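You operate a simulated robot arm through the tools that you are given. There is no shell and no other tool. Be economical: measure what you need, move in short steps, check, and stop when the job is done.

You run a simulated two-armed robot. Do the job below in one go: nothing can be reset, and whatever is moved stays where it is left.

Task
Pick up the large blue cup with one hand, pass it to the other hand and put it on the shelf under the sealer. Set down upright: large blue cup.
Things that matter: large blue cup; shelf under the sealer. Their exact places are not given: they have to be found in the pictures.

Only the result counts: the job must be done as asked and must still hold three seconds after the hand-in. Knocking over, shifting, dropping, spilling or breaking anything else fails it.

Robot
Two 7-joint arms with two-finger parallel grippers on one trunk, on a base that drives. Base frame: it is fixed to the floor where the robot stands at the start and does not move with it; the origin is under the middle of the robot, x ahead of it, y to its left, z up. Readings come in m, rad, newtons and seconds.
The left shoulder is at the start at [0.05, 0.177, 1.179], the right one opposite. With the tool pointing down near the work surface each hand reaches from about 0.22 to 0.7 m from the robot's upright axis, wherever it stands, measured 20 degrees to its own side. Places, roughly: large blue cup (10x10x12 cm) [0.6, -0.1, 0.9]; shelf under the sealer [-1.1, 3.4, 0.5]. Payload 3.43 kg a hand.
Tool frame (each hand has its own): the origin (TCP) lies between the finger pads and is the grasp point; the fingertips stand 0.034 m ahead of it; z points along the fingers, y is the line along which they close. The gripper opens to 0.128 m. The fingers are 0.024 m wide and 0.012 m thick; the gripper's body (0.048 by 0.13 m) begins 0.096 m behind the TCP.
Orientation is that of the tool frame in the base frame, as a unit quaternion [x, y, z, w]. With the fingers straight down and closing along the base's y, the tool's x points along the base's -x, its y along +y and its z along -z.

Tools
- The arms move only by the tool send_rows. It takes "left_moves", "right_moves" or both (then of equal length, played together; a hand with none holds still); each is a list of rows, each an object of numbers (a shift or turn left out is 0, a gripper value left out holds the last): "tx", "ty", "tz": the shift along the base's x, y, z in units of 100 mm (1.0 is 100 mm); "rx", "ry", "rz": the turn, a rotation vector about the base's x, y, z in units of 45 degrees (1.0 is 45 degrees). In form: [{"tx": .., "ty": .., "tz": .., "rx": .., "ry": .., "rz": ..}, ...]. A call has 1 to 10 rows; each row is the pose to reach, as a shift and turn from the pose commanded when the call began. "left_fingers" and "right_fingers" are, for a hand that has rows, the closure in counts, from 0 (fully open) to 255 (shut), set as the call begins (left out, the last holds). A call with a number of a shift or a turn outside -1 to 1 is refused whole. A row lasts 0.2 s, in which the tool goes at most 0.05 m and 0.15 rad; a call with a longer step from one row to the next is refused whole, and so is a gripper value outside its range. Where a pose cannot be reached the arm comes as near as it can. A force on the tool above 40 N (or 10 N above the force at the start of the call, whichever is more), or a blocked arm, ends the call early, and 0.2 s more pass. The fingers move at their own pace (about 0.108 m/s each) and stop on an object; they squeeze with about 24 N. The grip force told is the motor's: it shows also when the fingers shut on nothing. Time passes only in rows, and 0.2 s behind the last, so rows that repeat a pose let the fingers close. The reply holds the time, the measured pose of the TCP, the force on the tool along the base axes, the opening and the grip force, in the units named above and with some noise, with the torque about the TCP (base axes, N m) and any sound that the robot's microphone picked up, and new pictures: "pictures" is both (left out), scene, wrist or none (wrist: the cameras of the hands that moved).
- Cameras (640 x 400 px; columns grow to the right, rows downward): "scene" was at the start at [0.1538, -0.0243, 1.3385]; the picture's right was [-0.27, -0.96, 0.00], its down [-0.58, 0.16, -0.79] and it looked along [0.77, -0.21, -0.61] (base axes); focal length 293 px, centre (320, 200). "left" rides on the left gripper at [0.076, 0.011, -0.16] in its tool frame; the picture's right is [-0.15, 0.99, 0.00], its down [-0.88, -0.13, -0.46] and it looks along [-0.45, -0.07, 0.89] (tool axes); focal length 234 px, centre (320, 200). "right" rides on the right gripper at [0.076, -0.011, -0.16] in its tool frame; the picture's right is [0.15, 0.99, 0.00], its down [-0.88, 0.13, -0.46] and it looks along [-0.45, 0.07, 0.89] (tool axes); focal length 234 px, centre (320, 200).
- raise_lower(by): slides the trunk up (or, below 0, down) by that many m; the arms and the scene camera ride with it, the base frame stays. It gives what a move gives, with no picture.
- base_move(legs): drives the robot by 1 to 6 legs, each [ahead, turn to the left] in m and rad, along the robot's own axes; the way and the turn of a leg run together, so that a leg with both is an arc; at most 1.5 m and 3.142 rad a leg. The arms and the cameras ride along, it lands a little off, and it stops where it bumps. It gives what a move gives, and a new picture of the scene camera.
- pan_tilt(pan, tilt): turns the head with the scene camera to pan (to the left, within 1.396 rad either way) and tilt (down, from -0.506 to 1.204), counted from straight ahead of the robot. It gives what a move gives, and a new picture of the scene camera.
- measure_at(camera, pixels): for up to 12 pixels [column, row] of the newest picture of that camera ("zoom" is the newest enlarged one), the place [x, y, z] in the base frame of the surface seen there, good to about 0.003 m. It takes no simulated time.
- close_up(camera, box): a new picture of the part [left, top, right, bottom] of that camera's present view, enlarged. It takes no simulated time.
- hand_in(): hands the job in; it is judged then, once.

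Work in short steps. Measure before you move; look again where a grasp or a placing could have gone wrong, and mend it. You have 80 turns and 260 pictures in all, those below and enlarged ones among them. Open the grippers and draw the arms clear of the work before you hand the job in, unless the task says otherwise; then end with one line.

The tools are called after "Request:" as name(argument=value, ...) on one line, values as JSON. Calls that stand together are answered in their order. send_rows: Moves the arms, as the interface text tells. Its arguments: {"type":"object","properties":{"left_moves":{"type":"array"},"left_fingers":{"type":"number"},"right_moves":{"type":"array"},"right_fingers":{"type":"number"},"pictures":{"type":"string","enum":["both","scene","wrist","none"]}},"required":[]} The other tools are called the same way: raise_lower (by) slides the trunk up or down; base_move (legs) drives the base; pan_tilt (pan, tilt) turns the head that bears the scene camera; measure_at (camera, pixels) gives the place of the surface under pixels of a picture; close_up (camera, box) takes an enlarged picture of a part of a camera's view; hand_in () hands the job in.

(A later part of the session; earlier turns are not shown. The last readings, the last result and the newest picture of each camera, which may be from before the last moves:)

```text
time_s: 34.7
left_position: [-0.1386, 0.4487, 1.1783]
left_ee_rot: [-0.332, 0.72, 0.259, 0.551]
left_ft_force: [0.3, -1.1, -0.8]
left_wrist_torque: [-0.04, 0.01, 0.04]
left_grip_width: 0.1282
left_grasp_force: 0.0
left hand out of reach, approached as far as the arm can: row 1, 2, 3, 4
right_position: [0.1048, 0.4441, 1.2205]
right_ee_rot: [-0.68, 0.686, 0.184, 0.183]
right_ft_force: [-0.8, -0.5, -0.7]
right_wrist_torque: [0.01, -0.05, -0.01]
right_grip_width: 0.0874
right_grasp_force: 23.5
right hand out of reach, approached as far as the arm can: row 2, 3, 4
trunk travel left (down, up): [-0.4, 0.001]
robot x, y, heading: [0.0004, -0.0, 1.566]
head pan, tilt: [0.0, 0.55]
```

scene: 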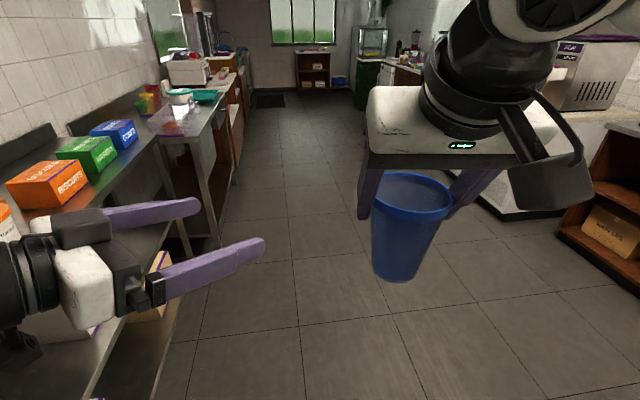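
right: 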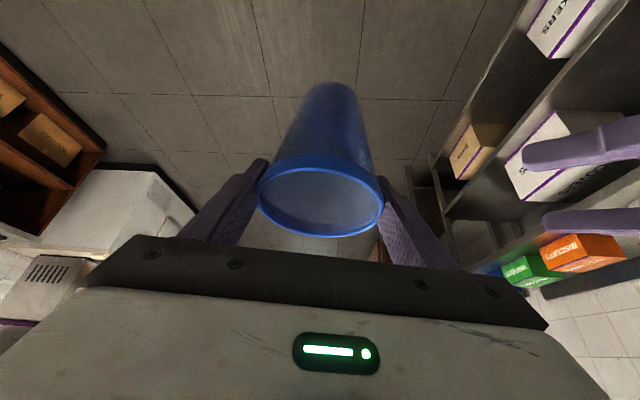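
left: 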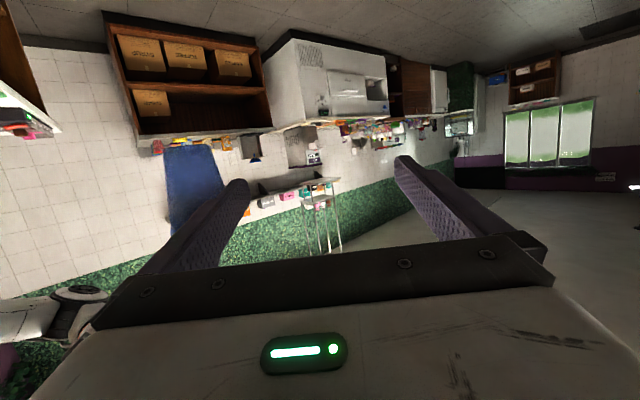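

Both arms are near limits at this height. I lower both hands by ~12 cm to gain room.

Request:
send_rows(right_moves=[{"tz": -0.3}, {"tz": -0.6}, {"tz": -1.0}, {"tx": -0.2, "ty": 0.3, "tz": -1.0}, {"tx": -0.3, "ty": 0.6, "tz": -1.0}, {"tx": -0.3, "ty": 0.6, "tz": -1.0}], left_moves=[{"tz": -0.3}, {"tz": -0.6}, {"tz": -1.0}, {"tx": 0.2, "tz": -1.0}, {"tx": 0.3, "tz": -1.0}, {"tx": 0.3, "tz": -1.0}], pictures="scene")

```text
time_s: 36.1
left_position: [-0.1106, 0.4473, 1.0775]
left_ee_rot: [-0.333, 0.721, 0.258, 0.551]
left_ft_force: [0.3, 0.4, -0.3]
left_wrist_torque: [-0.02, -0.02, -0.01]
left_grip_width: 0.1281
left_grasp_force: 0.1
right_position: [0.1043, 0.4834, 1.1245]
right_ee_rot: [-0.68, 0.686, 0.183, 0.185]
right_ft_force: [0.3, 1.3, -1.1]
right_wrist_torque: [0.01, 0.02, -0.01]
right_grip_width: 0.0876
right_grasp_force: 23.5
right hand out of reach, approached as far as the arm can: row 4, 5, 6
trunk travel left (down, up): [-0.4, 0.001]
robot x, y, heading: [-0.0027, -0.0006, 1.571]
head pan, tilt: [0.0, 0.55]
```

scene: 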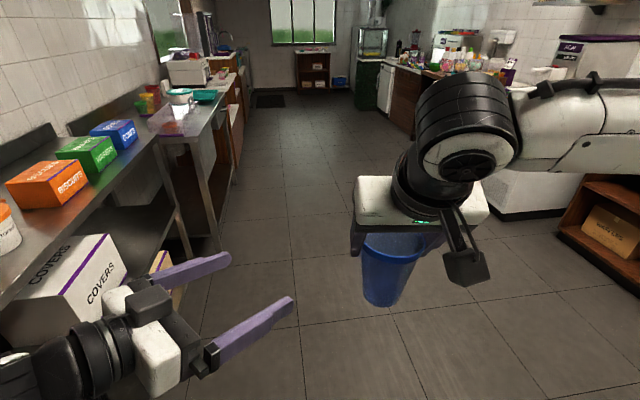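

Now the cup axis is at (0.104,0.483), bottom z≈1.018. I move the left hand to its pre-grasp point at about (0.02,0.39,1.086).

Request:
send_rows(left_moves=[{"tx": 0.3, "ty": -0.15}, {"tx": 0.6, "ty": -0.3}, {"tx": 0.9, "ty": -0.45}, {"tx": 1.0, "ty": -0.5, "tz": 0.08}, {"tx": 1.0, "ty": -0.5, "tz": 0.08}], pictures="none")

Request:
send_rows(left_moves=[{"tx": 0.2, "ty": -0.1}, {"tx": 0.34, "ty": -0.1}, {"tx": 0.34, "ty": -0.1}], pictures="both")

```text
time_s: 37.3
left_position: [-0.0177, 0.4182, 1.073]
left_ee_rot: [-0.332, 0.721, 0.257, 0.551]
left_ft_force: [1.0, -0.1, 0.3]
left_wrist_torque: [0.0, -0.01, -0.02]
left_grip_width: 0.1278
left_grasp_force: 0.0
left hand out of reach, approached as far as the arm can: row 2, 3, 4, 5
right_position: [0.1069, 0.4841, 1.1245]
right_ee_rot: [-0.68, 0.686, 0.182, 0.183]
right_ft_force: [-0.1, -0.3, -0.8]
right_wrist_torque: [0.03, 0.0, -0.03]
right_grip_width: 0.0876
right_grasp_force: 23.9
trunk travel left (down, up): [-0.4, 0.001]
robot x, y, heading: [-0.0004, 0.0019, 1.562]
head pan, tilt: [0.0, 0.55]
```

```text
time_s: 38.1
left_position: [-0.0175, 0.4179, 1.0731]
left_ee_rot: [-0.331, 0.721, 0.256, 0.553]
left_ft_force: [-0.1, 0.4, 0.3]
left_wrist_torque: [0.01, 0.01, 0.0]
left_grip_width: 0.1281
left_grasp_force: 0.1
left hand out of reach, approached as far as the arm can: row 1, 2, 3
right_position: [0.1054, 0.485, 1.1245]
right_ee_rot: [-0.681, 0.685, 0.182, 0.184]
right_ft_force: [0.0, 0.4, 0.3]
right_wrist_torque: [0.01, -0.04, 0.0]
right_grip_width: 0.0875
right_grasp_force: 24.1
trunk travel left (down, up): [-0.4, 0.001]
robot x, y, heading: [-0.0049, -0.0007, 1.565]
head pan, tilt: [0.0, 0.55]
```

scene: 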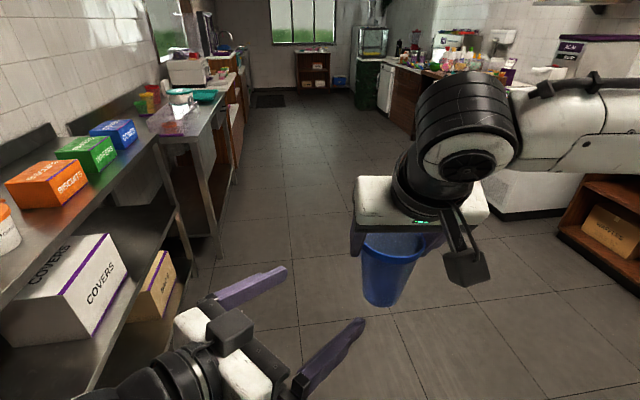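
left: 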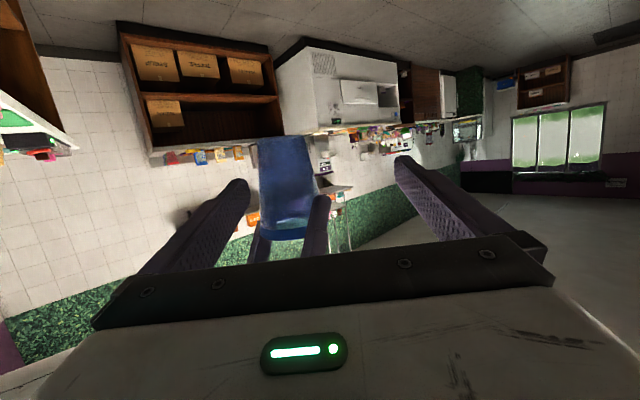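

The left hand sits 5 cm off its approach line, so rather than shifting I yaw it 22° more to the right so that it points straight at the cup.

Request:
send_rows(left_moves=[{"rz": -0.17}, {"rz": -0.34}, {"rz": -0.48}, {"rz": -0.48}], pictures="wrist")

```text
time_s: 39.1
left_position: [-0.0179, 0.4183, 1.073]
left_ee_rot: [-0.192, 0.769, 0.15, 0.591]
left_ft_force: [0.1, 0.2, -0.9]
left_wrist_torque: [-0.01, -0.03, 0.0]
left_grip_width: 0.1275
left_grasp_force: 0.0
right_position: [0.1055, 0.4832, 1.1252]
right_ee_rot: [-0.681, 0.685, 0.183, 0.183]
right_ft_force: [0.0, 0.6, -0.3]
right_wrist_torque: [0.0, -0.02, 0.01]
right_grip_width: 0.0878
right_grasp_force: 23.7
trunk travel left (down, up): [-0.4, 0.001]
robot x, y, heading: [-0.0007, -0.0025, 1.562]
head pan, tilt: [0.0, 0.55]
```

left: 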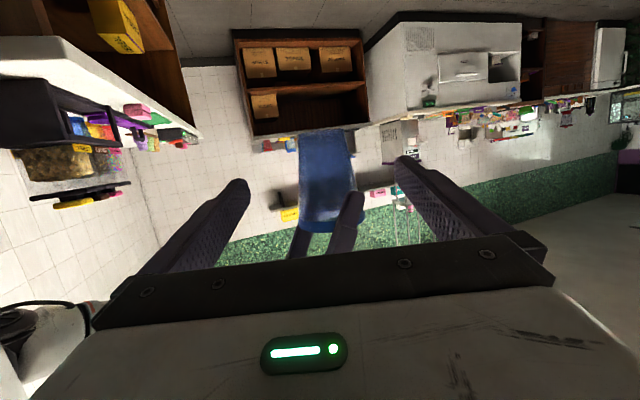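

The cup is centred (326,185) between the left fingers. I advance most of the way and check.

Request:
send_rows(left_moves=[{"tx": 0.3, "ty": 0.16, "tz": -0.06}, {"tx": 0.6, "ty": 0.32, "tz": -0.12}, {"tx": 0.75, "ty": 0.4, "tz": -0.16}, {"tx": 0.75, "ty": 0.4, "tz": -0.16}], pictures="both")

```text
time_s: 40.1
left_position: [0.0582, 0.4568, 1.0573]
left_ee_rot: [-0.192, 0.77, 0.15, 0.59]
left_ft_force: [-0.4, 0.4, -0.1]
left_wrist_torque: [0.01, 0.02, -0.02]
left_grip_width: 0.1279
left_grasp_force: 0.1
right_position: [0.1061, 0.4833, 1.1244]
right_ee_rot: [-0.68, 0.686, 0.182, 0.184]
right_ft_force: [-0.2, -0.4, -0.4]
right_wrist_torque: [0.0, 0.01, 0.01]
right_grip_width: 0.088
right_grasp_force: 24.1
trunk travel left (down, up): [-0.4, 0.001]
robot x, y, heading: [0.0045, 0.0005, 1.565]
head pan, tilt: [0.0, 0.55]
```

scene: 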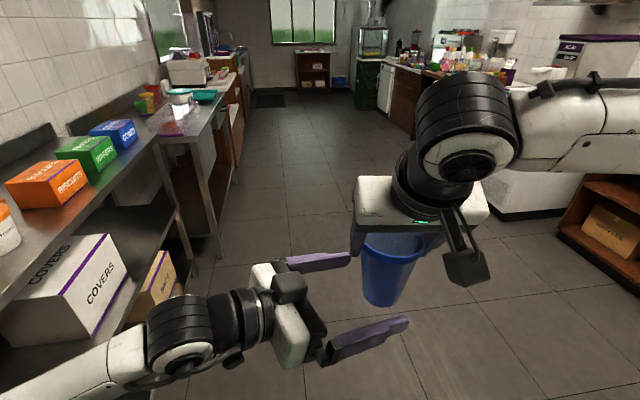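
left: 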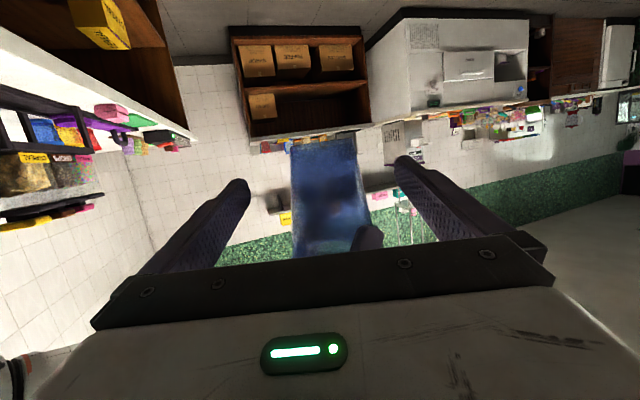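

Still centred. I advance the last 5.5 cm.

Request:
send_rows(left_moves=[{"tx": 0.24, "ty": 0.13, "tz": -0.02}, {"tx": 0.47, "ty": 0.265, "tz": -0.05}, {"tx": 0.47, "ty": 0.265, "tz": -0.05}], pictures="both")

```text
time_s: 40.9
left_position: [0.1059, 0.4855, 1.0516]
left_ee_rot: [-0.193, 0.77, 0.151, 0.59]
left_ft_force: [0.6, -0.5, 0.6]
left_wrist_torque: [-0.01, -0.02, 0.01]
left_grip_width: 0.1279
left_grasp_force: 0.1
right_position: [0.1063, 0.4839, 1.124]
right_ee_rot: [-0.681, 0.685, 0.182, 0.183]
right_ft_force: [-0.2, -0.2, -0.1]
right_wrist_torque: [-0.01, 0.0, 0.06]
right_grip_width: 0.0879
right_grasp_force: 24.4
trunk travel left (down, up): [-0.4, 0.001]
robot x, y, heading: [0.0025, -0.0011, 1.562]
head pan, tilt: [0.0, 0.55]
```

scene: 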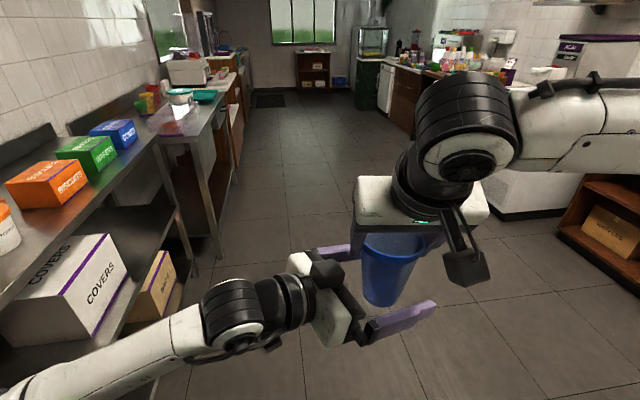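
left: 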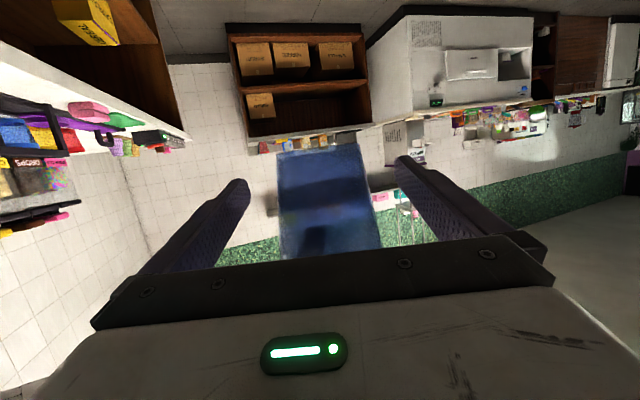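

The left pads straddle the cup's lower body. I close the left fingers.

Request:
send_rows(left_moves=[{}, {}, {}, {}, {}], left_fingers=255, pictures="both")

```text
time_s: 42.1
left_position: [0.1045, 0.4859, 1.0508]
left_ee_rot: [-0.194, 0.77, 0.152, 0.589]
left_ft_force: [-2.2, 12.3, -1.1]
left_wrist_torque: [-0.53, 0.06, 0.08]
left_grip_width: 0.0694
left_grasp_force: 23.8
right_position: [0.1057, 0.4829, 1.124]
right_ee_rot: [-0.681, 0.685, 0.181, 0.183]
right_ft_force: [2.4, -12.9, 0.9]
right_wrist_torque: [-0.38, -0.22, 0.0]
right_grip_width: 0.0875
right_grasp_force: 24.1
trunk travel left (down, up): [-0.4, 0.001]
robot x, y, heading: [-0.0025, 0.0004, 1.563]
head pan, tilt: [0.0, 0.55]
```

scene: 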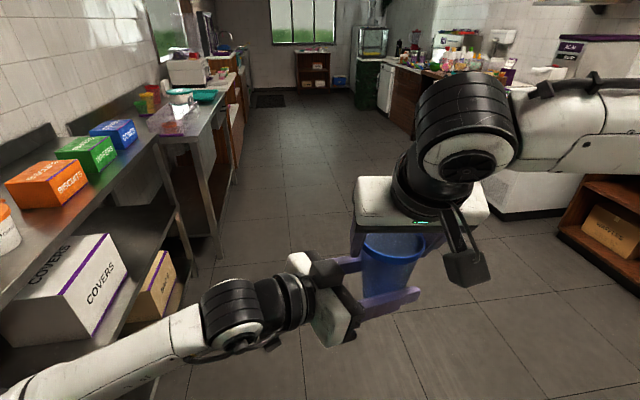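
left: 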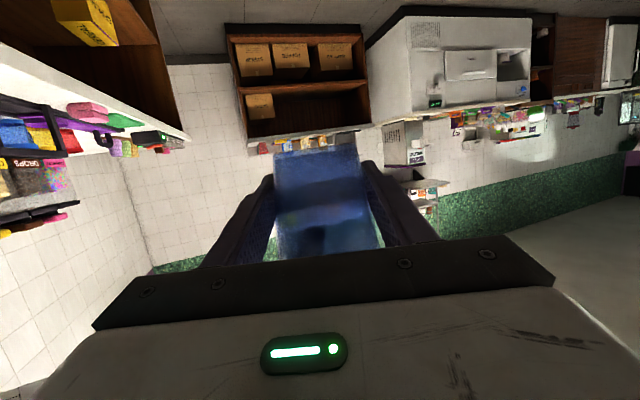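

Left holds at 69 mm, 24 N. I open the right fingers.

Request:
send_rows(right_moves=[{}, {}, {}, {}], right_fingers=0, pictures="both")

```text
time_s: 43.1
left_position: [0.105, 0.4841, 1.0527]
left_ee_rot: [-0.192, 0.77, 0.151, 0.59]
left_ft_force: [0.3, 0.6, 0.4]
left_wrist_torque: [-0.01, -0.02, -0.01]
left_grip_width: 0.0695
left_grasp_force: 24.0
right_position: [0.1062, 0.4829, 1.1245]
right_ee_rot: [-0.68, 0.686, 0.182, 0.184]
right_ft_force: [-0.8, 0.2, -0.6]
right_wrist_torque: [0.0, 0.01, -0.05]
right_grip_width: 0.1281
right_grasp_force: 0.1
trunk travel left (down, up): [-0.4, 0.001]
robot x, y, heading: [-0.0009, 0.0009, 1.56]
head pan, tilt: [0.0, 0.55]
```

scene: 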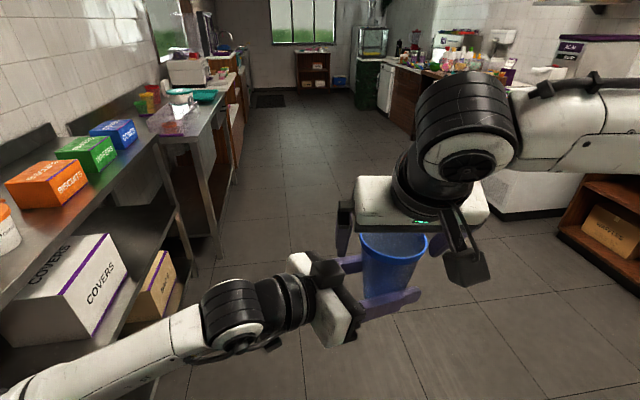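
right: 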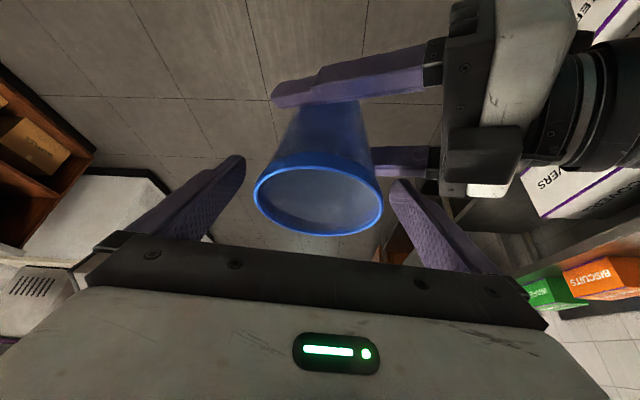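

Released cleanly. I withdraw the right hand along its axis, then to the right side.

Request:
send_rows(right_moves=[{"ty": -0.2, "tz": 0.35}, {"ty": -0.4, "tz": 0.69}, {"ty": -0.57, "tz": 0.98}, {"tx": 0.3, "ty": -0.8, "tz": 0.98}, {"tx": 0.6, "ty": -1.0, "tz": 0.98}, {"tx": 1.0, "ty": -1.0, "tz": 0.98}], pictures="both")

```text
time_s: 44.5
left_position: [0.1058, 0.4839, 1.0518]
left_ee_rot: [-0.191, 0.77, 0.151, 0.589]
left_ft_force: [0.8, -0.6, 0.7]
left_wrist_torque: [0.02, 0.03, 0.01]
left_grip_width: 0.0693
left_grasp_force: 24.0
right_position: [0.2065, 0.3849, 1.2226]
right_ee_rot: [-0.681, 0.685, 0.183, 0.183]
right_ft_force: [0.3, 0.2, -0.4]
right_wrist_torque: [0.01, 0.0, 0.01]
right_grip_width: 0.1282
right_grasp_force: 0.1
trunk travel left (down, up): [-0.4, 0.001]
robot x, y, heading: [-0.0013, 0.0031, 1.564]
head pan, tilt: [0.0, 0.55]
```

scene: 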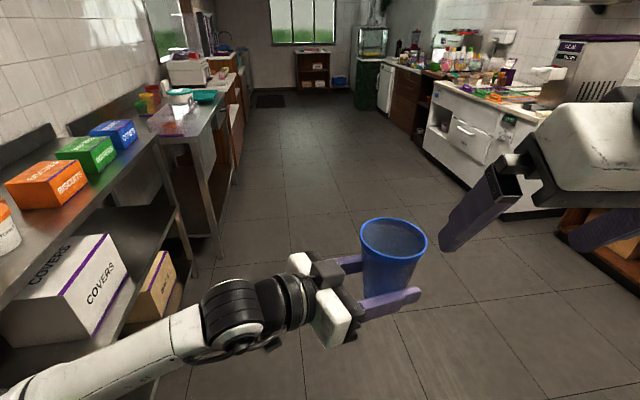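
right: 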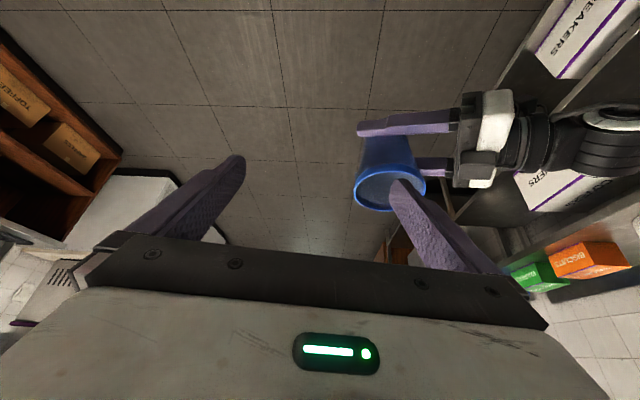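

The left hand holds the cup upright and alone. I drive ahead along the aisle (+y) about 2.6 m and look.

Request:
base_move(legs=[[1.3, 0.005], [1.3, 0.0]])

Request:
pan_tilt(pan=1.1, tilt=0.55)

```text
time_s: 57.2
left_position: [0.0727, 3.0969, 1.0525]
left_ee_rot: [-0.203, 0.767, 0.159, 0.588]
left_ft_force: [1.1, -1.1, -0.1]
left_wrist_torque: [0.01, 0.0, 0.01]
left_grip_width: 0.0694
left_grasp_force: 23.5
right_position: [0.1756, 2.9996, 1.2222]
right_ee_rot: [0.691, -0.675, -0.185, -0.18]
right_ft_force: [-1.3, 1.2, -0.5]
right_wrist_torque: [-0.01, 0.06, 0.0]
right_grip_width: 0.1279
right_grasp_force: 0.0
trunk travel left (down, up): [-0.4, 0.001]
robot x, y, heading: [-0.017, 2.6108, 1.593]
head pan, tilt: [0.0, 0.55]
```

scene: 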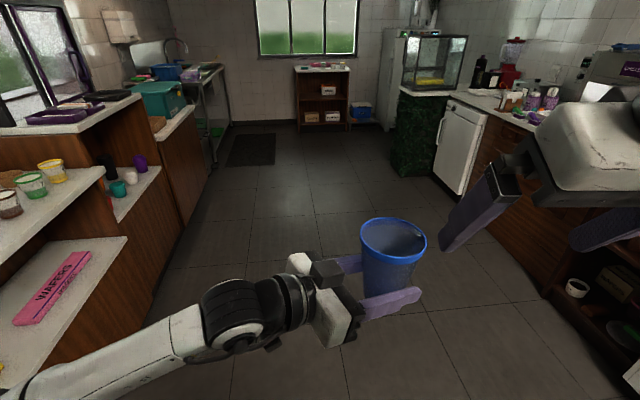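

```text
time_s: 58.5
left_position: [0.0724, 3.0979, 1.0514]
left_ee_rot: [-0.204, 0.767, 0.159, 0.587]
left_ft_force: [-0.2, -0.3, 0.1]
left_wrist_torque: [0.0, -0.01, 0.0]
left_grip_width: 0.0693
left_grasp_force: 23.9
right_position: [0.1764, 3.0005, 1.2205]
right_ee_rot: [0.692, -0.674, -0.185, -0.181]
right_ft_force: [0.3, 0.0, -0.2]
right_wrist_torque: [0.03, 0.01, 0.0]
right_grip_width: 0.128
right_grasp_force: 0.0
trunk travel left (down, up): [-0.4, 0.001]
robot x, y, heading: [-0.014, 2.6084, 1.594]
head pan, tilt: [1.1, 0.55]
```

scene: 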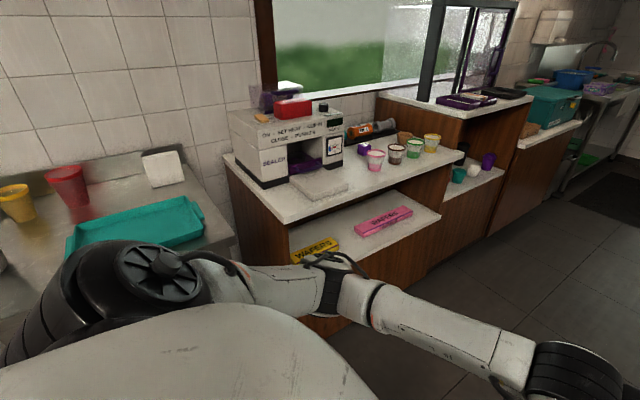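

The sealer is labelled; below it the marble shelf holds a yellow and a pink wafer box. I measure the shelf, boxes and the counter top above.

Request:
measure_at(camera="scene", pixels=[[440, 217], [405, 233], [350, 225], [340, 262], [384, 207], [412, 212], [312, 240], [320, 235], [462, 155], [285, 222], [360, 245], [400, 205]])

Request:
close_up(camera="scene", box=[270, 170, 470, 295])

```text
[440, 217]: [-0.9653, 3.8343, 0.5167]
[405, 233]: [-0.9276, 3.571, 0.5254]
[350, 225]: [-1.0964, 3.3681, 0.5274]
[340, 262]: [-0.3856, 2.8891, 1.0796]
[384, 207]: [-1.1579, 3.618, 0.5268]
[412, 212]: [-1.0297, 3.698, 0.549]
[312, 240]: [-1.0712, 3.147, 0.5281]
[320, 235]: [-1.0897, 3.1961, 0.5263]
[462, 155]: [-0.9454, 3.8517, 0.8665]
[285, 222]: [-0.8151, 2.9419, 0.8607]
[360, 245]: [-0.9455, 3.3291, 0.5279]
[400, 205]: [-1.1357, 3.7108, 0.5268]
```

```text
3.20 times, centred on (370, 232) of scene
```

zoom: 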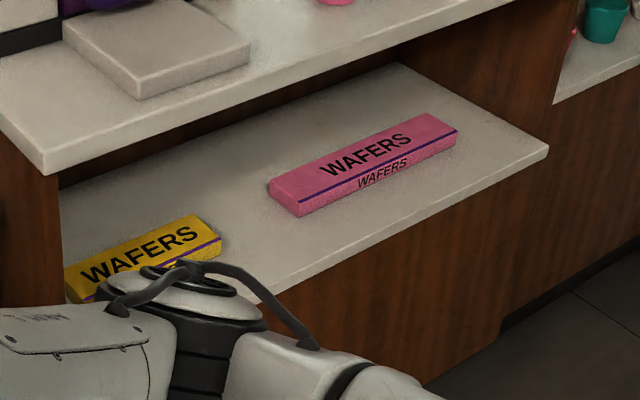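

I measure the gap between the wafer boxes and the shelf edge in the zoom.

Request:
measure_at(camera="zoom", pixels=[[215, 255], [185, 218], [270, 190], [298, 212], [240, 230], [262, 298], [340, 258], [545, 152], [200, 150], [45, 170], [455, 150], [130, 205]])

```text
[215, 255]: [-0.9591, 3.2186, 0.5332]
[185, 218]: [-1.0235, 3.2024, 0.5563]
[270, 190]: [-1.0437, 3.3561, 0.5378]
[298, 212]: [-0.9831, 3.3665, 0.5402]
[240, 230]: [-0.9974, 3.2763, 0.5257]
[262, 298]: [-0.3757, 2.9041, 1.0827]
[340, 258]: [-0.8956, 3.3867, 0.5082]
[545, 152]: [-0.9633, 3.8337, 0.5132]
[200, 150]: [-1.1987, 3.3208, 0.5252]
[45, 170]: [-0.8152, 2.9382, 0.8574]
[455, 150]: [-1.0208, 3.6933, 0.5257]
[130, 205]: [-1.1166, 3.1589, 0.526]
```

The gap between the boxes is y≈3.22–3.36 with the shelf edge at x≈-0.88 and z 0.527; I'll set the cup at about (-0.955,3.29). First, in free space, I bring the left hand to the left-front and yaw it straight ahead, and tuck the right hand back.

Request:
send_rows(left_moves=[{"tx": -0.17, "ty": 0.05, "rz": 0.16}, {"tx": -0.33, "ty": 0.1, "rz": 0.33}, {"tx": -0.5, "ty": 0.15, "rz": 0.49}, {"tx": -0.67, "ty": 0.2, "rz": 0.65}, {"tx": -0.83, "ty": 0.25, "rz": 0.81}, {"tx": -1.0, "ty": 0.3, "rz": 0.98}], right_moves=[{"tx": 0.1, "ty": -0.1, "tz": 0.1}, {"tx": 0.3, "ty": -0.2, "tz": 0.1}, {"tx": 0.5, "ty": -0.3, "tz": 0.1}, {"tx": 0.7, "ty": -0.5, "tz": 0.1}, {"tx": 0.9, "ty": -0.7, "tz": 0.1}, {"tx": 1.0, "ty": -0.8, "tz": 0.1}], pictures="none")

Request:
send_rows(left_moves=[{"tx": -0.25, "ty": 0.05, "rz": 0.13}, {"tx": -0.5, "ty": 0.1, "rz": 0.26}, {"tx": -0.75, "ty": 0.1, "rz": 0.38}, {"tx": -1.0, "ty": 0.1, "rz": 0.38}, {"tx": -1.0, "ty": 0.1, "rz": 0.38}], pictures="none")

Request:
pan_tilt(pan=0.2, tilt=0.6)

```text
time_s: 59.9
left_position: [-0.0444, 3.1201, 1.0134]
left_ee_rot: [-0.369, 0.702, 0.278, 0.542]
left_ft_force: [0.4, -0.7, -0.7]
left_wrist_torque: [-0.02, 0.0, 0.0]
left_grip_width: 0.069
left_grasp_force: 24.2
left hand out of reach, approached as far as the arm can: row 3, 4, 5, 6
right_position: [0.2758, 2.9196, 1.2315]
right_ee_rot: [0.691, -0.675, -0.185, -0.181]
right_ft_force: [0.1, 0.0, 0.1]
right_wrist_torque: [-0.01, 0.0, 0.04]
right_grip_width: 0.1281
right_grasp_force: 0.0
trunk travel left (down, up): [-0.4, 0.001]
robot x, y, heading: [-0.0194, 2.6074, 1.598]
head pan, tilt: [1.1, 0.55]
```

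```text
time_s: 61.1
left_position: [-0.1726, 3.1311, 0.9963]
left_ee_rot: [-0.458, 0.65, 0.339, 0.503]
left_ft_force: [0.2, 0.5, -0.5]
left_wrist_torque: [-0.02, 0.0, 0.0]
left_grip_width: 0.0691
left_grasp_force: 23.6
left hand out of reach, approached as far as the arm can: row 1, 2, 3, 4, 5
right_position: [0.2763, 2.9201, 1.2321]
right_ee_rot: [0.691, -0.674, -0.186, -0.181]
right_ft_force: [-0.4, -0.4, 1.0]
right_wrist_torque: [-0.01, 0.04, -0.03]
right_grip_width: 0.1282
right_grasp_force: 0.0
trunk travel left (down, up): [-0.4, 0.001]
robot x, y, heading: [-0.0199, 2.6056, 1.59]
head pan, tilt: [1.1, 0.55]
```

```text
time_s: 62.3
left_position: [-0.1727, 3.1311, 0.9958]
left_ee_rot: [-0.457, 0.649, 0.34, 0.504]
left_ft_force: [0.0, -0.4, 0.3]
left_wrist_torque: [-0.01, -0.02, -0.02]
left_grip_width: 0.0693
left_grasp_force: 24.4
right_position: [0.2755, 2.9205, 1.2325]
right_ee_rot: [0.691, -0.675, -0.185, -0.181]
right_ft_force: [0.0, 0.3, -0.4]
right_wrist_torque: [0.01, 0.03, 0.0]
right_grip_width: 0.1279
right_grasp_force: 0.2
trunk travel left (down, up): [-0.4, 0.001]
robot x, y, heading: [-0.0135, 2.6052, 1.593]
head pan, tilt: [0.201, 0.6]
```

scene: 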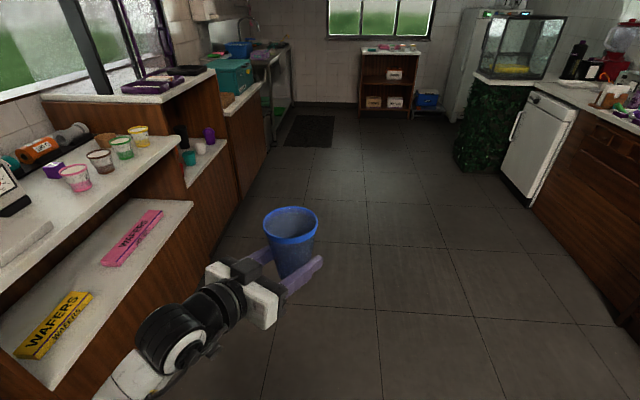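

The hand is 22° right of the heading, which I'll use by facing the shelf at heading ≈3.53. I drive ahead 1.2 m along the aisle and then turn left in the free aisle.

Request:
base_move(legs=[[1.2, 0.0], [0.0, 1.937]])

```text
time_s: 73.1
left_position: [-0.4791, 3.4621, 0.9967]
left_ee_rot: [0.795, 0.019, -0.607, 0.002]
left_ft_force: [-0.5, 0.8, -0.6]
left_wrist_torque: [-0.04, 0.0, -0.02]
left_grip_width: 0.069
left_grasp_force: 24.0
right_position: [-0.4552, 3.9575, 1.2325]
right_ee_rot: [0.945, 0.199, -0.253, 0.053]
right_ft_force: [-0.6, -0.3, -0.2]
right_wrist_torque: [0.0, 0.01, -0.02]
right_grip_width: 0.1279
right_grasp_force: 0.1
trunk travel left (down, up): [-0.4, 0.001]
robot x, y, heading: [-0.0566, 3.8094, -2.727]
head pan, tilt: [0.201, 0.6]
```

scene: 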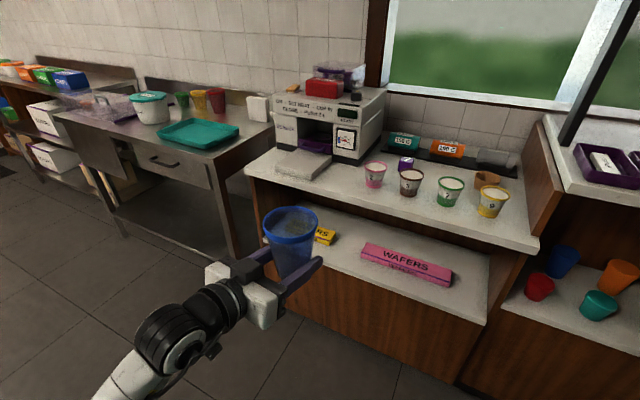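

Facing the shelf now. I tuck the right hand further back and up, then lower the trunk so that the cup is at shelf height, still 0.4 m outside.

Request:
send_rows(right_moves=[{"tx": 0.2, "ty": 0.1, "tz": 0.2}, {"tx": 0.4, "ty": 0.2, "tz": 0.4}, {"tx": 0.6, "ty": 0.3, "tz": 0.6}, {"tx": 0.6, "ty": 0.3, "tz": 0.8}], pictures="none")

Request:
raise_lower(by=-0.37)

Request:
pan_tilt(pan=0.2, tilt=0.5)

```text
time_s: 74.1
left_position: [-0.4775, 3.4622, 0.9964]
left_ee_rot: [0.794, 0.018, -0.607, 0.001]
left_ft_force: [-0.3, 1.2, 0.0]
left_wrist_torque: [0.0, -0.01, 0.04]
left_grip_width: 0.0689
left_grasp_force: 23.9
right_position: [-0.395, 3.9878, 1.3132]
right_ee_rot: [0.945, 0.199, -0.254, 0.053]
right_ft_force: [-0.4, 0.8, -0.6]
right_wrist_torque: [0.01, 0.01, 0.02]
right_grip_width: 0.1283
right_grasp_force: 0.1
trunk travel left (down, up): [-0.4, 0.001]
robot x, y, heading: [-0.0549, 3.8047, -2.722]
head pan, tilt: [0.201, 0.6]
```

```text
time_s: 77.6
left_position: [-0.4779, 3.4623, 0.6263]
left_ee_rot: [0.795, 0.02, -0.607, 0.003]
left_ft_force: [-0.9, 0.7, -1.0]
left_wrist_torque: [0.02, 0.04, 0.0]
left_grip_width: 0.069
left_grasp_force: 24.3
right_position: [-0.3956, 3.9872, 0.9421]
right_ee_rot: [0.945, 0.199, -0.254, 0.053]
right_ft_force: [0.6, -0.8, 1.2]
right_wrist_torque: [0.0, 0.02, -0.03]
right_grip_width: 0.1282
right_grasp_force: 0.0
trunk travel left (down, up): [-0.03, 0.371]
robot x, y, heading: [-0.0596, 3.8044, -2.725]
head pan, tilt: [0.201, 0.6]
```

```text
time_s: 78.3
left_position: [-0.4778, 3.4625, 0.6257]
left_ee_rot: [0.794, 0.018, -0.607, 0.002]
left_ft_force: [-0.6, -0.2, -0.3]
left_wrist_torque: [-0.01, 0.01, -0.01]
left_grip_width: 0.0689
left_grasp_force: 23.8
right_position: [-0.3951, 3.989, 0.9428]
right_ee_rot: [0.945, 0.2, -0.253, 0.053]
right_ft_force: [-0.3, 0.4, 0.2]
right_wrist_torque: [-0.01, 0.01, -0.01]
right_grip_width: 0.1282
right_grasp_force: 0.0
trunk travel left (down, up): [-0.03, 0.371]
robot x, y, heading: [-0.0584, 3.806, -2.724]
head pan, tilt: [0.201, 0.499]
```

scene: 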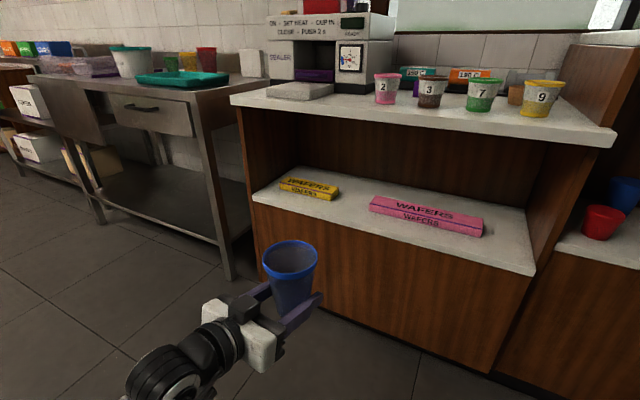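

Clear view. I measure the box ends, shelf edge and cup now.

Request:
measure_at(camera="scene", pixels=[[335, 198], [339, 188], [313, 195], [371, 208], [373, 197], [350, 200], [340, 215], [355, 222], [280, 183], [290, 245], [264, 262], [318, 262]])

Request:
close_up(camera="scene", box=[230, 160, 430, 330])

```text
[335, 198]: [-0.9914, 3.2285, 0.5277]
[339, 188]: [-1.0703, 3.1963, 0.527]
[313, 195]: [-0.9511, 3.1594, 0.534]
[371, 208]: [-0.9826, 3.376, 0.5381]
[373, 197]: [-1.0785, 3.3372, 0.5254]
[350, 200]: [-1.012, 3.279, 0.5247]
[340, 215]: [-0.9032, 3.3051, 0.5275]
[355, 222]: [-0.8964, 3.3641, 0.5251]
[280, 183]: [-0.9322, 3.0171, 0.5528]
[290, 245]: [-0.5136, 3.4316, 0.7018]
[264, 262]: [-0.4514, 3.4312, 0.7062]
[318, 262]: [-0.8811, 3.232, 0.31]
```

```text
2.35 times, centred on (330, 245) of scene
```

zoom: 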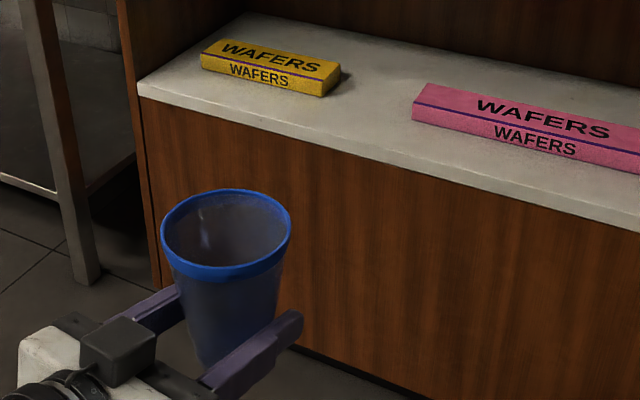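

I drive ahead 0.42 m: this brings the cup (bottom z≈0.59, above the boxes' tops 0.556) to just over the shelf edge.

Request:
base_move(legs=[[0.42, 0.0]])

```text
time_s: 80.9
left_position: [-0.8628, 3.2932, 0.6268]
left_ee_rot: [0.794, 0.018, -0.607, 0.002]
left_ft_force: [0.6, 0.4, -0.8]
left_wrist_torque: [0.02, 0.01, 0.01]
left_grip_width: 0.0692
left_grasp_force: 24.1
right_position: [-0.7791, 3.8178, 0.9426]
right_ee_rot: [0.945, 0.199, -0.254, 0.054]
right_ft_force: [-0.7, -0.7, 0.3]
right_wrist_torque: [0.0, 0.0, 0.0]
right_grip_width: 0.1281
right_grasp_force: 0.0
trunk travel left (down, up): [-0.03, 0.371]
robot x, y, heading: [-0.4425, 3.6353, -2.728]
head pan, tilt: [0.201, 0.499]
```

scene: 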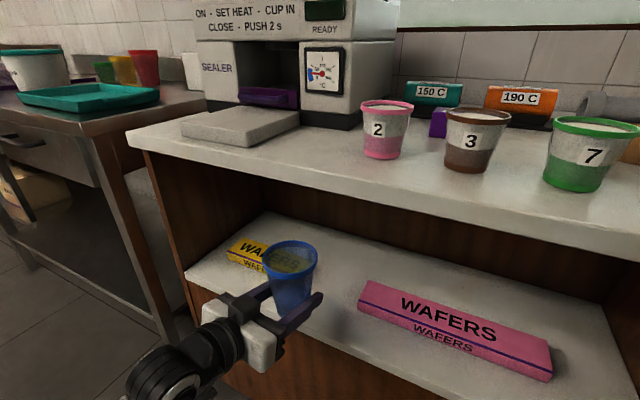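

The cup is over the shelf edge, aligned with the gap. I move it 9 cm further in with the arm at the same height.

Request:
send_rows(left_moves=[{"tx": -0.3, "ty": 0.02}, {"tx": -0.6, "ty": 0.03}, {"tx": -0.89, "ty": 0.04}, {"tx": -0.89, "ty": 0.04}], pictures="both")

```text
time_s: 81.9
left_position: [-0.9492, 3.2916, 0.6158]
left_ee_rot: [0.793, 0.057, -0.606, -0.029]
left_ft_force: [-0.6, -0.3, -1.3]
left_wrist_torque: [0.02, -0.01, 0.0]
left_grip_width: 0.0692
left_grasp_force: 23.4
left hand out of reach, approached as far as the arm can: row 2, 3, 4
right_position: [-0.7802, 3.819, 0.9425]
right_ee_rot: [0.945, 0.199, -0.254, 0.054]
right_ft_force: [-0.1, 0.3, 0.4]
right_wrist_torque: [-0.03, 0.0, 0.0]
right_grip_width: 0.1279
right_grasp_force: 0.1
trunk travel left (down, up): [-0.03, 0.371]
robot x, y, heading: [-0.4415, 3.6358, -2.73]
head pan, tilt: [0.201, 0.499]
```

scene: 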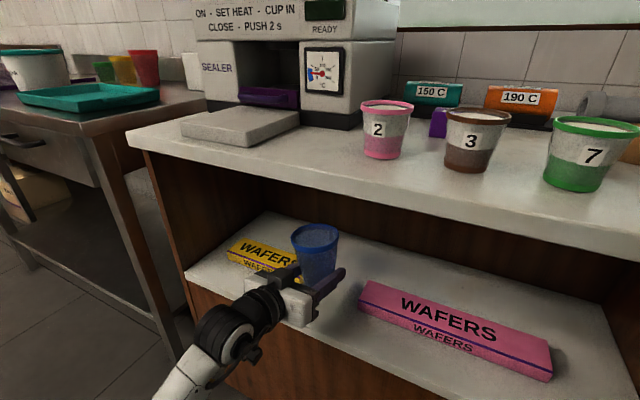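
left: 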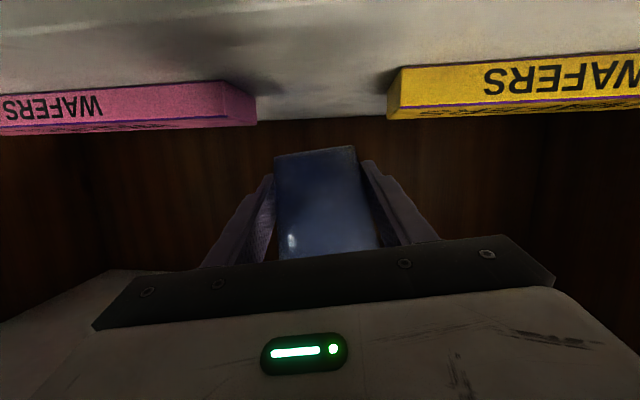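

The arm ran out of reach and the hand rolled ~6°. I draw back 6 cm while restoring the orientation, then will drive the base 7 cm closer.

Request:
send_rows(left_moves=[{"tx": 0.3, "ty": 0.15, "tz": 0.05, "rx": -0.06, "rz": -0.015}, {"tx": 0.6, "ty": 0.3, "tz": 0.1, "rx": -0.123, "rz": -0.031}, {"tx": 0.6, "ty": 0.3, "tz": 0.1, "rx": -0.123, "rz": -0.031}], pictures="none")

Request:
base_move(legs=[[0.07, 0.0]])

```text
time_s: 82.7
left_position: [-0.9376, 3.2955, 0.6169]
left_ee_rot: [0.794, 0.049, -0.605, -0.027]
left_ft_force: [-0.2, 0.2, -0.1]
left_wrist_torque: [0.0, 0.03, 0.02]
left_grip_width: 0.069
left_grasp_force: 23.7
left hand out of reach, approached as far as the arm can: row 1, 2, 3
right_position: [-0.7799, 3.8175, 0.9418]
right_ee_rot: [0.945, 0.198, -0.254, 0.053]
right_ft_force: [-0.4, -1.2, -0.3]
right_wrist_torque: [0.0, -0.02, 0.01]
right_grip_width: 0.1283
right_grasp_force: 0.1
trunk travel left (down, up): [-0.03, 0.371]
robot x, y, heading: [-0.4425, 3.6375, -2.729]
head pan, tilt: [0.201, 0.499]
```

```text
time_s: 83.7
left_position: [-1.0014, 3.2657, 0.6186]
left_ee_rot: [0.794, 0.05, -0.605, -0.027]
left_ft_force: [0.2, 1.1, -1.3]
left_wrist_torque: [0.01, -0.01, -0.01]
left_grip_width: 0.0689
left_grasp_force: 23.6
right_position: [-0.8427, 3.7905, 0.9418]
right_ee_rot: [0.945, 0.199, -0.254, 0.053]
right_ft_force: [0.5, -0.4, -0.2]
right_wrist_torque: [0.01, 0.01, 0.01]
right_grip_width: 0.1281
right_grasp_force: 0.0
trunk travel left (down, up): [-0.03, 0.371]
robot x, y, heading: [-0.5073, 3.6111, -2.725]
head pan, tilt: [0.201, 0.499]
```

scene: 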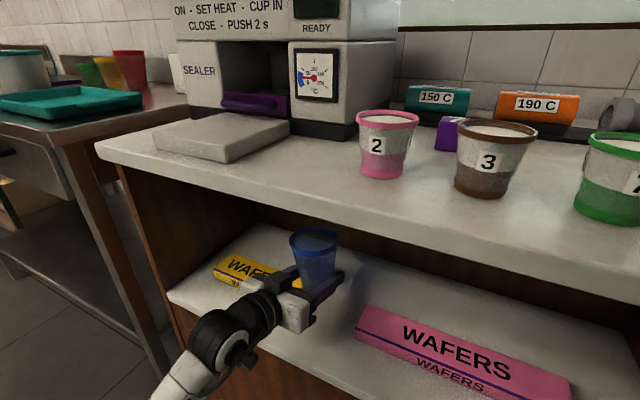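

The hand's limit seems tied to how far it is toward the robot's midline. I draw it back toward the pose that worked (same robot-frame place), restoring orientation; afterwards a small right turn of the base will put that pose on target.

Request:
send_rows(left_moves=[{"tx": 0.25, "tz": 0.03}, {"tx": 0.5, "tz": 0.06, "rx": -0.05, "rz": -0.01}, {"tx": 0.75, "ty": 0.02, "tz": 0.08, "rx": -0.108, "rz": -0.02}, {"tx": 0.75, "ty": 0.02, "tz": 0.08, "rx": -0.108, "rz": -0.02}], pictures="wrist")

```text
time_s: 84.7
left_position: [-0.9265, 3.2675, 0.6251]
left_ee_rot: [0.795, 0.016, -0.607, 0.0]
left_ft_force: [-0.2, -0.6, -0.9]
left_wrist_torque: [-0.01, -0.03, 0.0]
left_grip_width: 0.069
left_grasp_force: 23.6
right_position: [-0.8424, 3.7896, 0.9431]
right_ee_rot: [0.945, 0.199, -0.254, 0.052]
right_ft_force: [-0.2, 0.0, -0.5]
right_wrist_torque: [-0.02, 0.02, -0.01]
right_grip_width: 0.128
right_grasp_force: 0.1
trunk travel left (down, up): [-0.03, 0.371]
robot x, y, heading: [-0.5071, 3.6088, -2.729]
head pan, tilt: [0.201, 0.499]
```

left: 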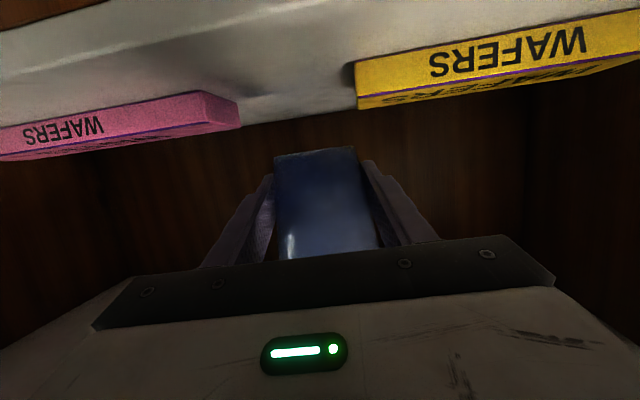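

Orientation restored. I turn the base right 0.063 rad to bring the cup to the gap's middle.

Request:
base_move(legs=[[0.0, -0.063]])

```text
time_s: 85.5
left_position: [-0.9464, 3.2957, 0.6245]
left_ee_rot: [0.795, -0.008, -0.606, -0.019]
left_ft_force: [-0.7, 0.7, -0.5]
left_wrist_torque: [0.0, 0.03, 0.01]
left_grip_width: 0.0689
left_grasp_force: 23.9
right_position: [-0.8313, 3.8115, 0.9432]
right_ee_rot: [0.951, 0.169, -0.254, 0.046]
right_ft_force: [-0.3, 0.8, -0.4]
right_wrist_torque: [-0.03, 0.02, -0.03]
right_grip_width: 0.128
right_grasp_force: 0.1
trunk travel left (down, up): [-0.03, 0.371]
robot x, y, heading: [-0.5051, 3.6097, -2.786]
head pan, tilt: [0.201, 0.499]
```

scene: 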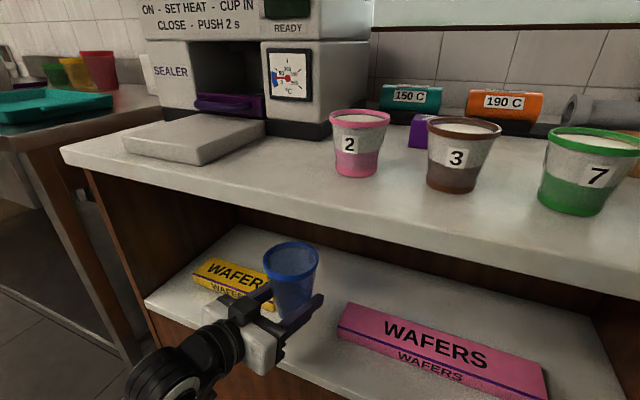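

The cup sits over the gap's middle. I lower the trunk by its remaining 0.03 m, then check the wrist view.

Request:
raise_lower(by=-0.03)

Request:
send_rows(left_moves=[{"tz": -0.1}, {"tz": -0.2}], pictures="both")

```text
time_s: 86.3
left_position: [-0.9466, 3.2948, 0.5952]
left_ee_rot: [0.795, -0.008, -0.606, -0.019]
left_ft_force: [0.2, -0.6, -0.5]
left_wrist_torque: [-0.01, -0.01, 0.02]
left_grip_width: 0.0689
left_grasp_force: 24.1
right_position: [-0.8328, 3.8111, 0.9128]
right_ee_rot: [0.951, 0.17, -0.255, 0.046]
right_ft_force: [0.1, -0.2, -0.6]
right_wrist_torque: [0.03, 0.02, 0.0]
right_grip_width: 0.1283
right_grasp_force: 0.0
trunk travel left (down, up): [0.0, 0.401]
robot x, y, heading: [-0.5089, 3.611, -2.786]
head pan, tilt: [0.201, 0.499]
```

```text
time_s: 86.9
left_position: [-0.9464, 3.2945, 0.5772]
left_ee_rot: [0.796, -0.009, -0.605, -0.022]
left_ft_force: [-1.1, -0.4, -0.5]
left_wrist_torque: [-0.03, 0.0, -0.02]
left_grip_width: 0.069
left_grasp_force: 24.3
right_position: [-0.8317, 3.8116, 0.9126]
right_ee_rot: [0.951, 0.17, -0.255, 0.045]
right_ft_force: [1.1, -0.3, -0.2]
right_wrist_torque: [0.03, 0.03, -0.02]
right_grip_width: 0.128
right_grasp_force: 0.1
trunk travel left (down, up): [0.0, 0.401]
robot x, y, heading: [-0.5088, 3.606, -2.793]
head pan, tilt: [0.201, 0.499]
```

scene: 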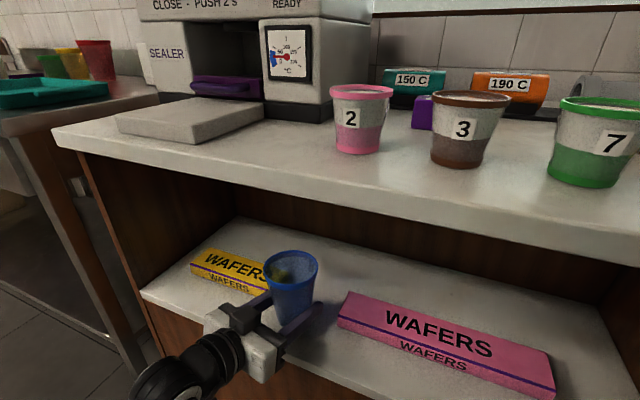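
left: 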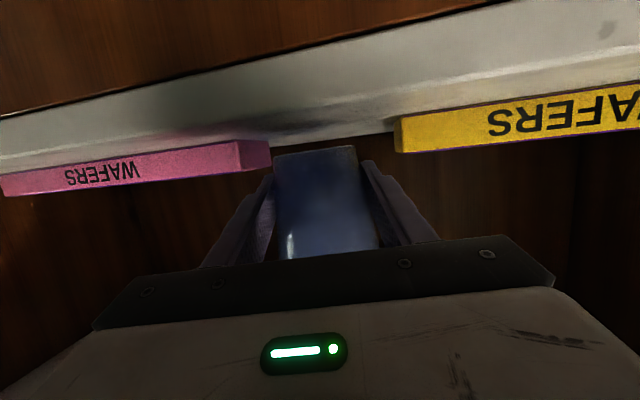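

At z 0.577, about 15 mm to go; clear of both boxes. I lower in 4-5 mm steps.

Request:
send_rows(left_moves=[{"tz": -0.05}, {"tz": -0.1}, {"tz": -0.13}, {"tz": -0.13}], pictures="both")

```text
time_s: 87.9
left_position: [-0.9466, 3.2926, 0.5625]
left_ee_rot: [0.795, -0.01, -0.606, -0.023]
left_ft_force: [0.6, -0.5, -1.1]
left_wrist_torque: [0.02, 0.02, 0.02]
left_grip_width: 0.0689
left_grasp_force: 24.4
right_position: [-0.8318, 3.8106, 0.9124]
right_ee_rot: [0.951, 0.17, -0.256, 0.046]
right_ft_force: [-0.1, 0.2, 1.1]
right_wrist_torque: [-0.01, -0.01, -0.03]
right_grip_width: 0.1282
right_grasp_force: 0.0
trunk travel left (down, up): [0.0, 0.401]
robot x, y, heading: [-0.5051, 3.6085, -2.784]
head pan, tilt: [0.201, 0.499]
```

scene: 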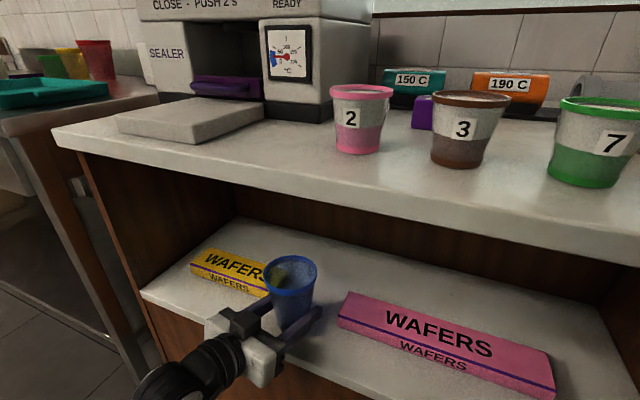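
left: 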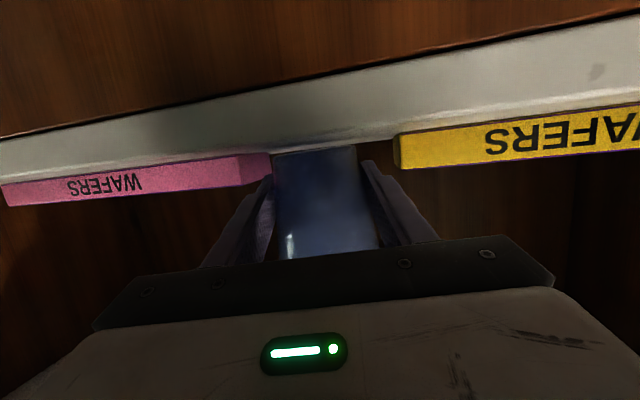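

No contact force yet; I go down a few mm more until the shelf is felt.

Request:
send_rows(left_moves=[{"tz": -0.015}, {"tz": -0.03}], pictures="none")

```text
time_s: 88.5
left_position: [-0.9456, 3.292, 0.5601]
left_ee_rot: [0.796, -0.01, -0.605, -0.023]
left_ft_force: [-0.3, -0.7, -0.2]
left_wrist_torque: [0.02, 0.02, 0.0]
left_grip_width: 0.0688
left_grasp_force: 24.0
left hand out of reach, approached as far as the arm can: row 2
right_position: [-0.8324, 3.8114, 0.9127]
right_ee_rot: [0.951, 0.169, -0.255, 0.046]
right_ft_force: [-0.1, 0.9, -0.4]
right_wrist_torque: [-0.03, 0.0, 0.02]
right_grip_width: 0.1278
right_grasp_force: 0.2
trunk travel left (down, up): [0.0, 0.401]
robot x, y, heading: [-0.5075, 3.61, -2.788]
head pan, tilt: [0.201, 0.499]
```

The arm reports its limit at z 0.560 without contact; I look closely at the cup's foot.

Request:
close_up(camera="scene", box=[230, 235, 350, 355])

Request:
close_up(camera="left", box=[220, 110, 440, 250])

Request:
measure_at(camera="left", pixels=[[285, 152], [315, 149], [350, 146], [315, 156], [315, 140], [265, 165], [400, 145], [315, 200]])

```text
3.33 times, centred on (290, 295) of scene
```

zoom: 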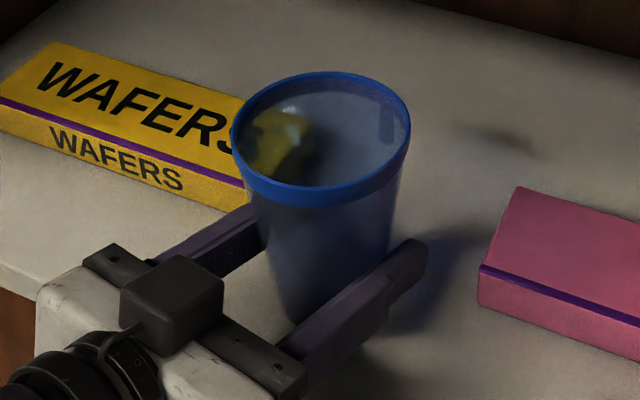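

```text
2.86 times, centred on (330, 180) of left
```

zoom: 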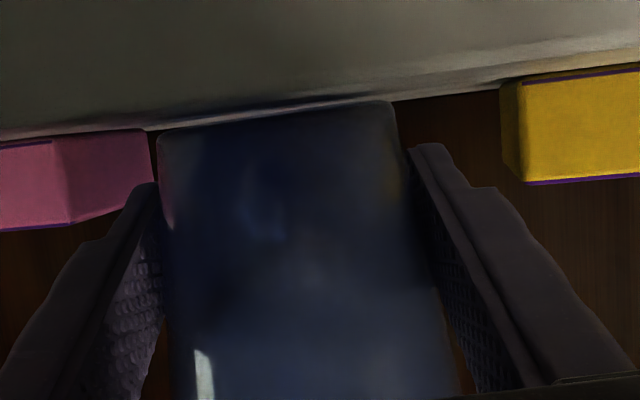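

```text
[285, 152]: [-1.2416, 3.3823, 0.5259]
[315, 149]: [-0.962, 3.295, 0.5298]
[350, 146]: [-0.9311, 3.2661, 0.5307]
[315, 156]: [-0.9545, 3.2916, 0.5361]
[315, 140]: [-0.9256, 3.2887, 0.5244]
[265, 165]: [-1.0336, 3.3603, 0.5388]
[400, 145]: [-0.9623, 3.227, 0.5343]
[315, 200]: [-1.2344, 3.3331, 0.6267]
```

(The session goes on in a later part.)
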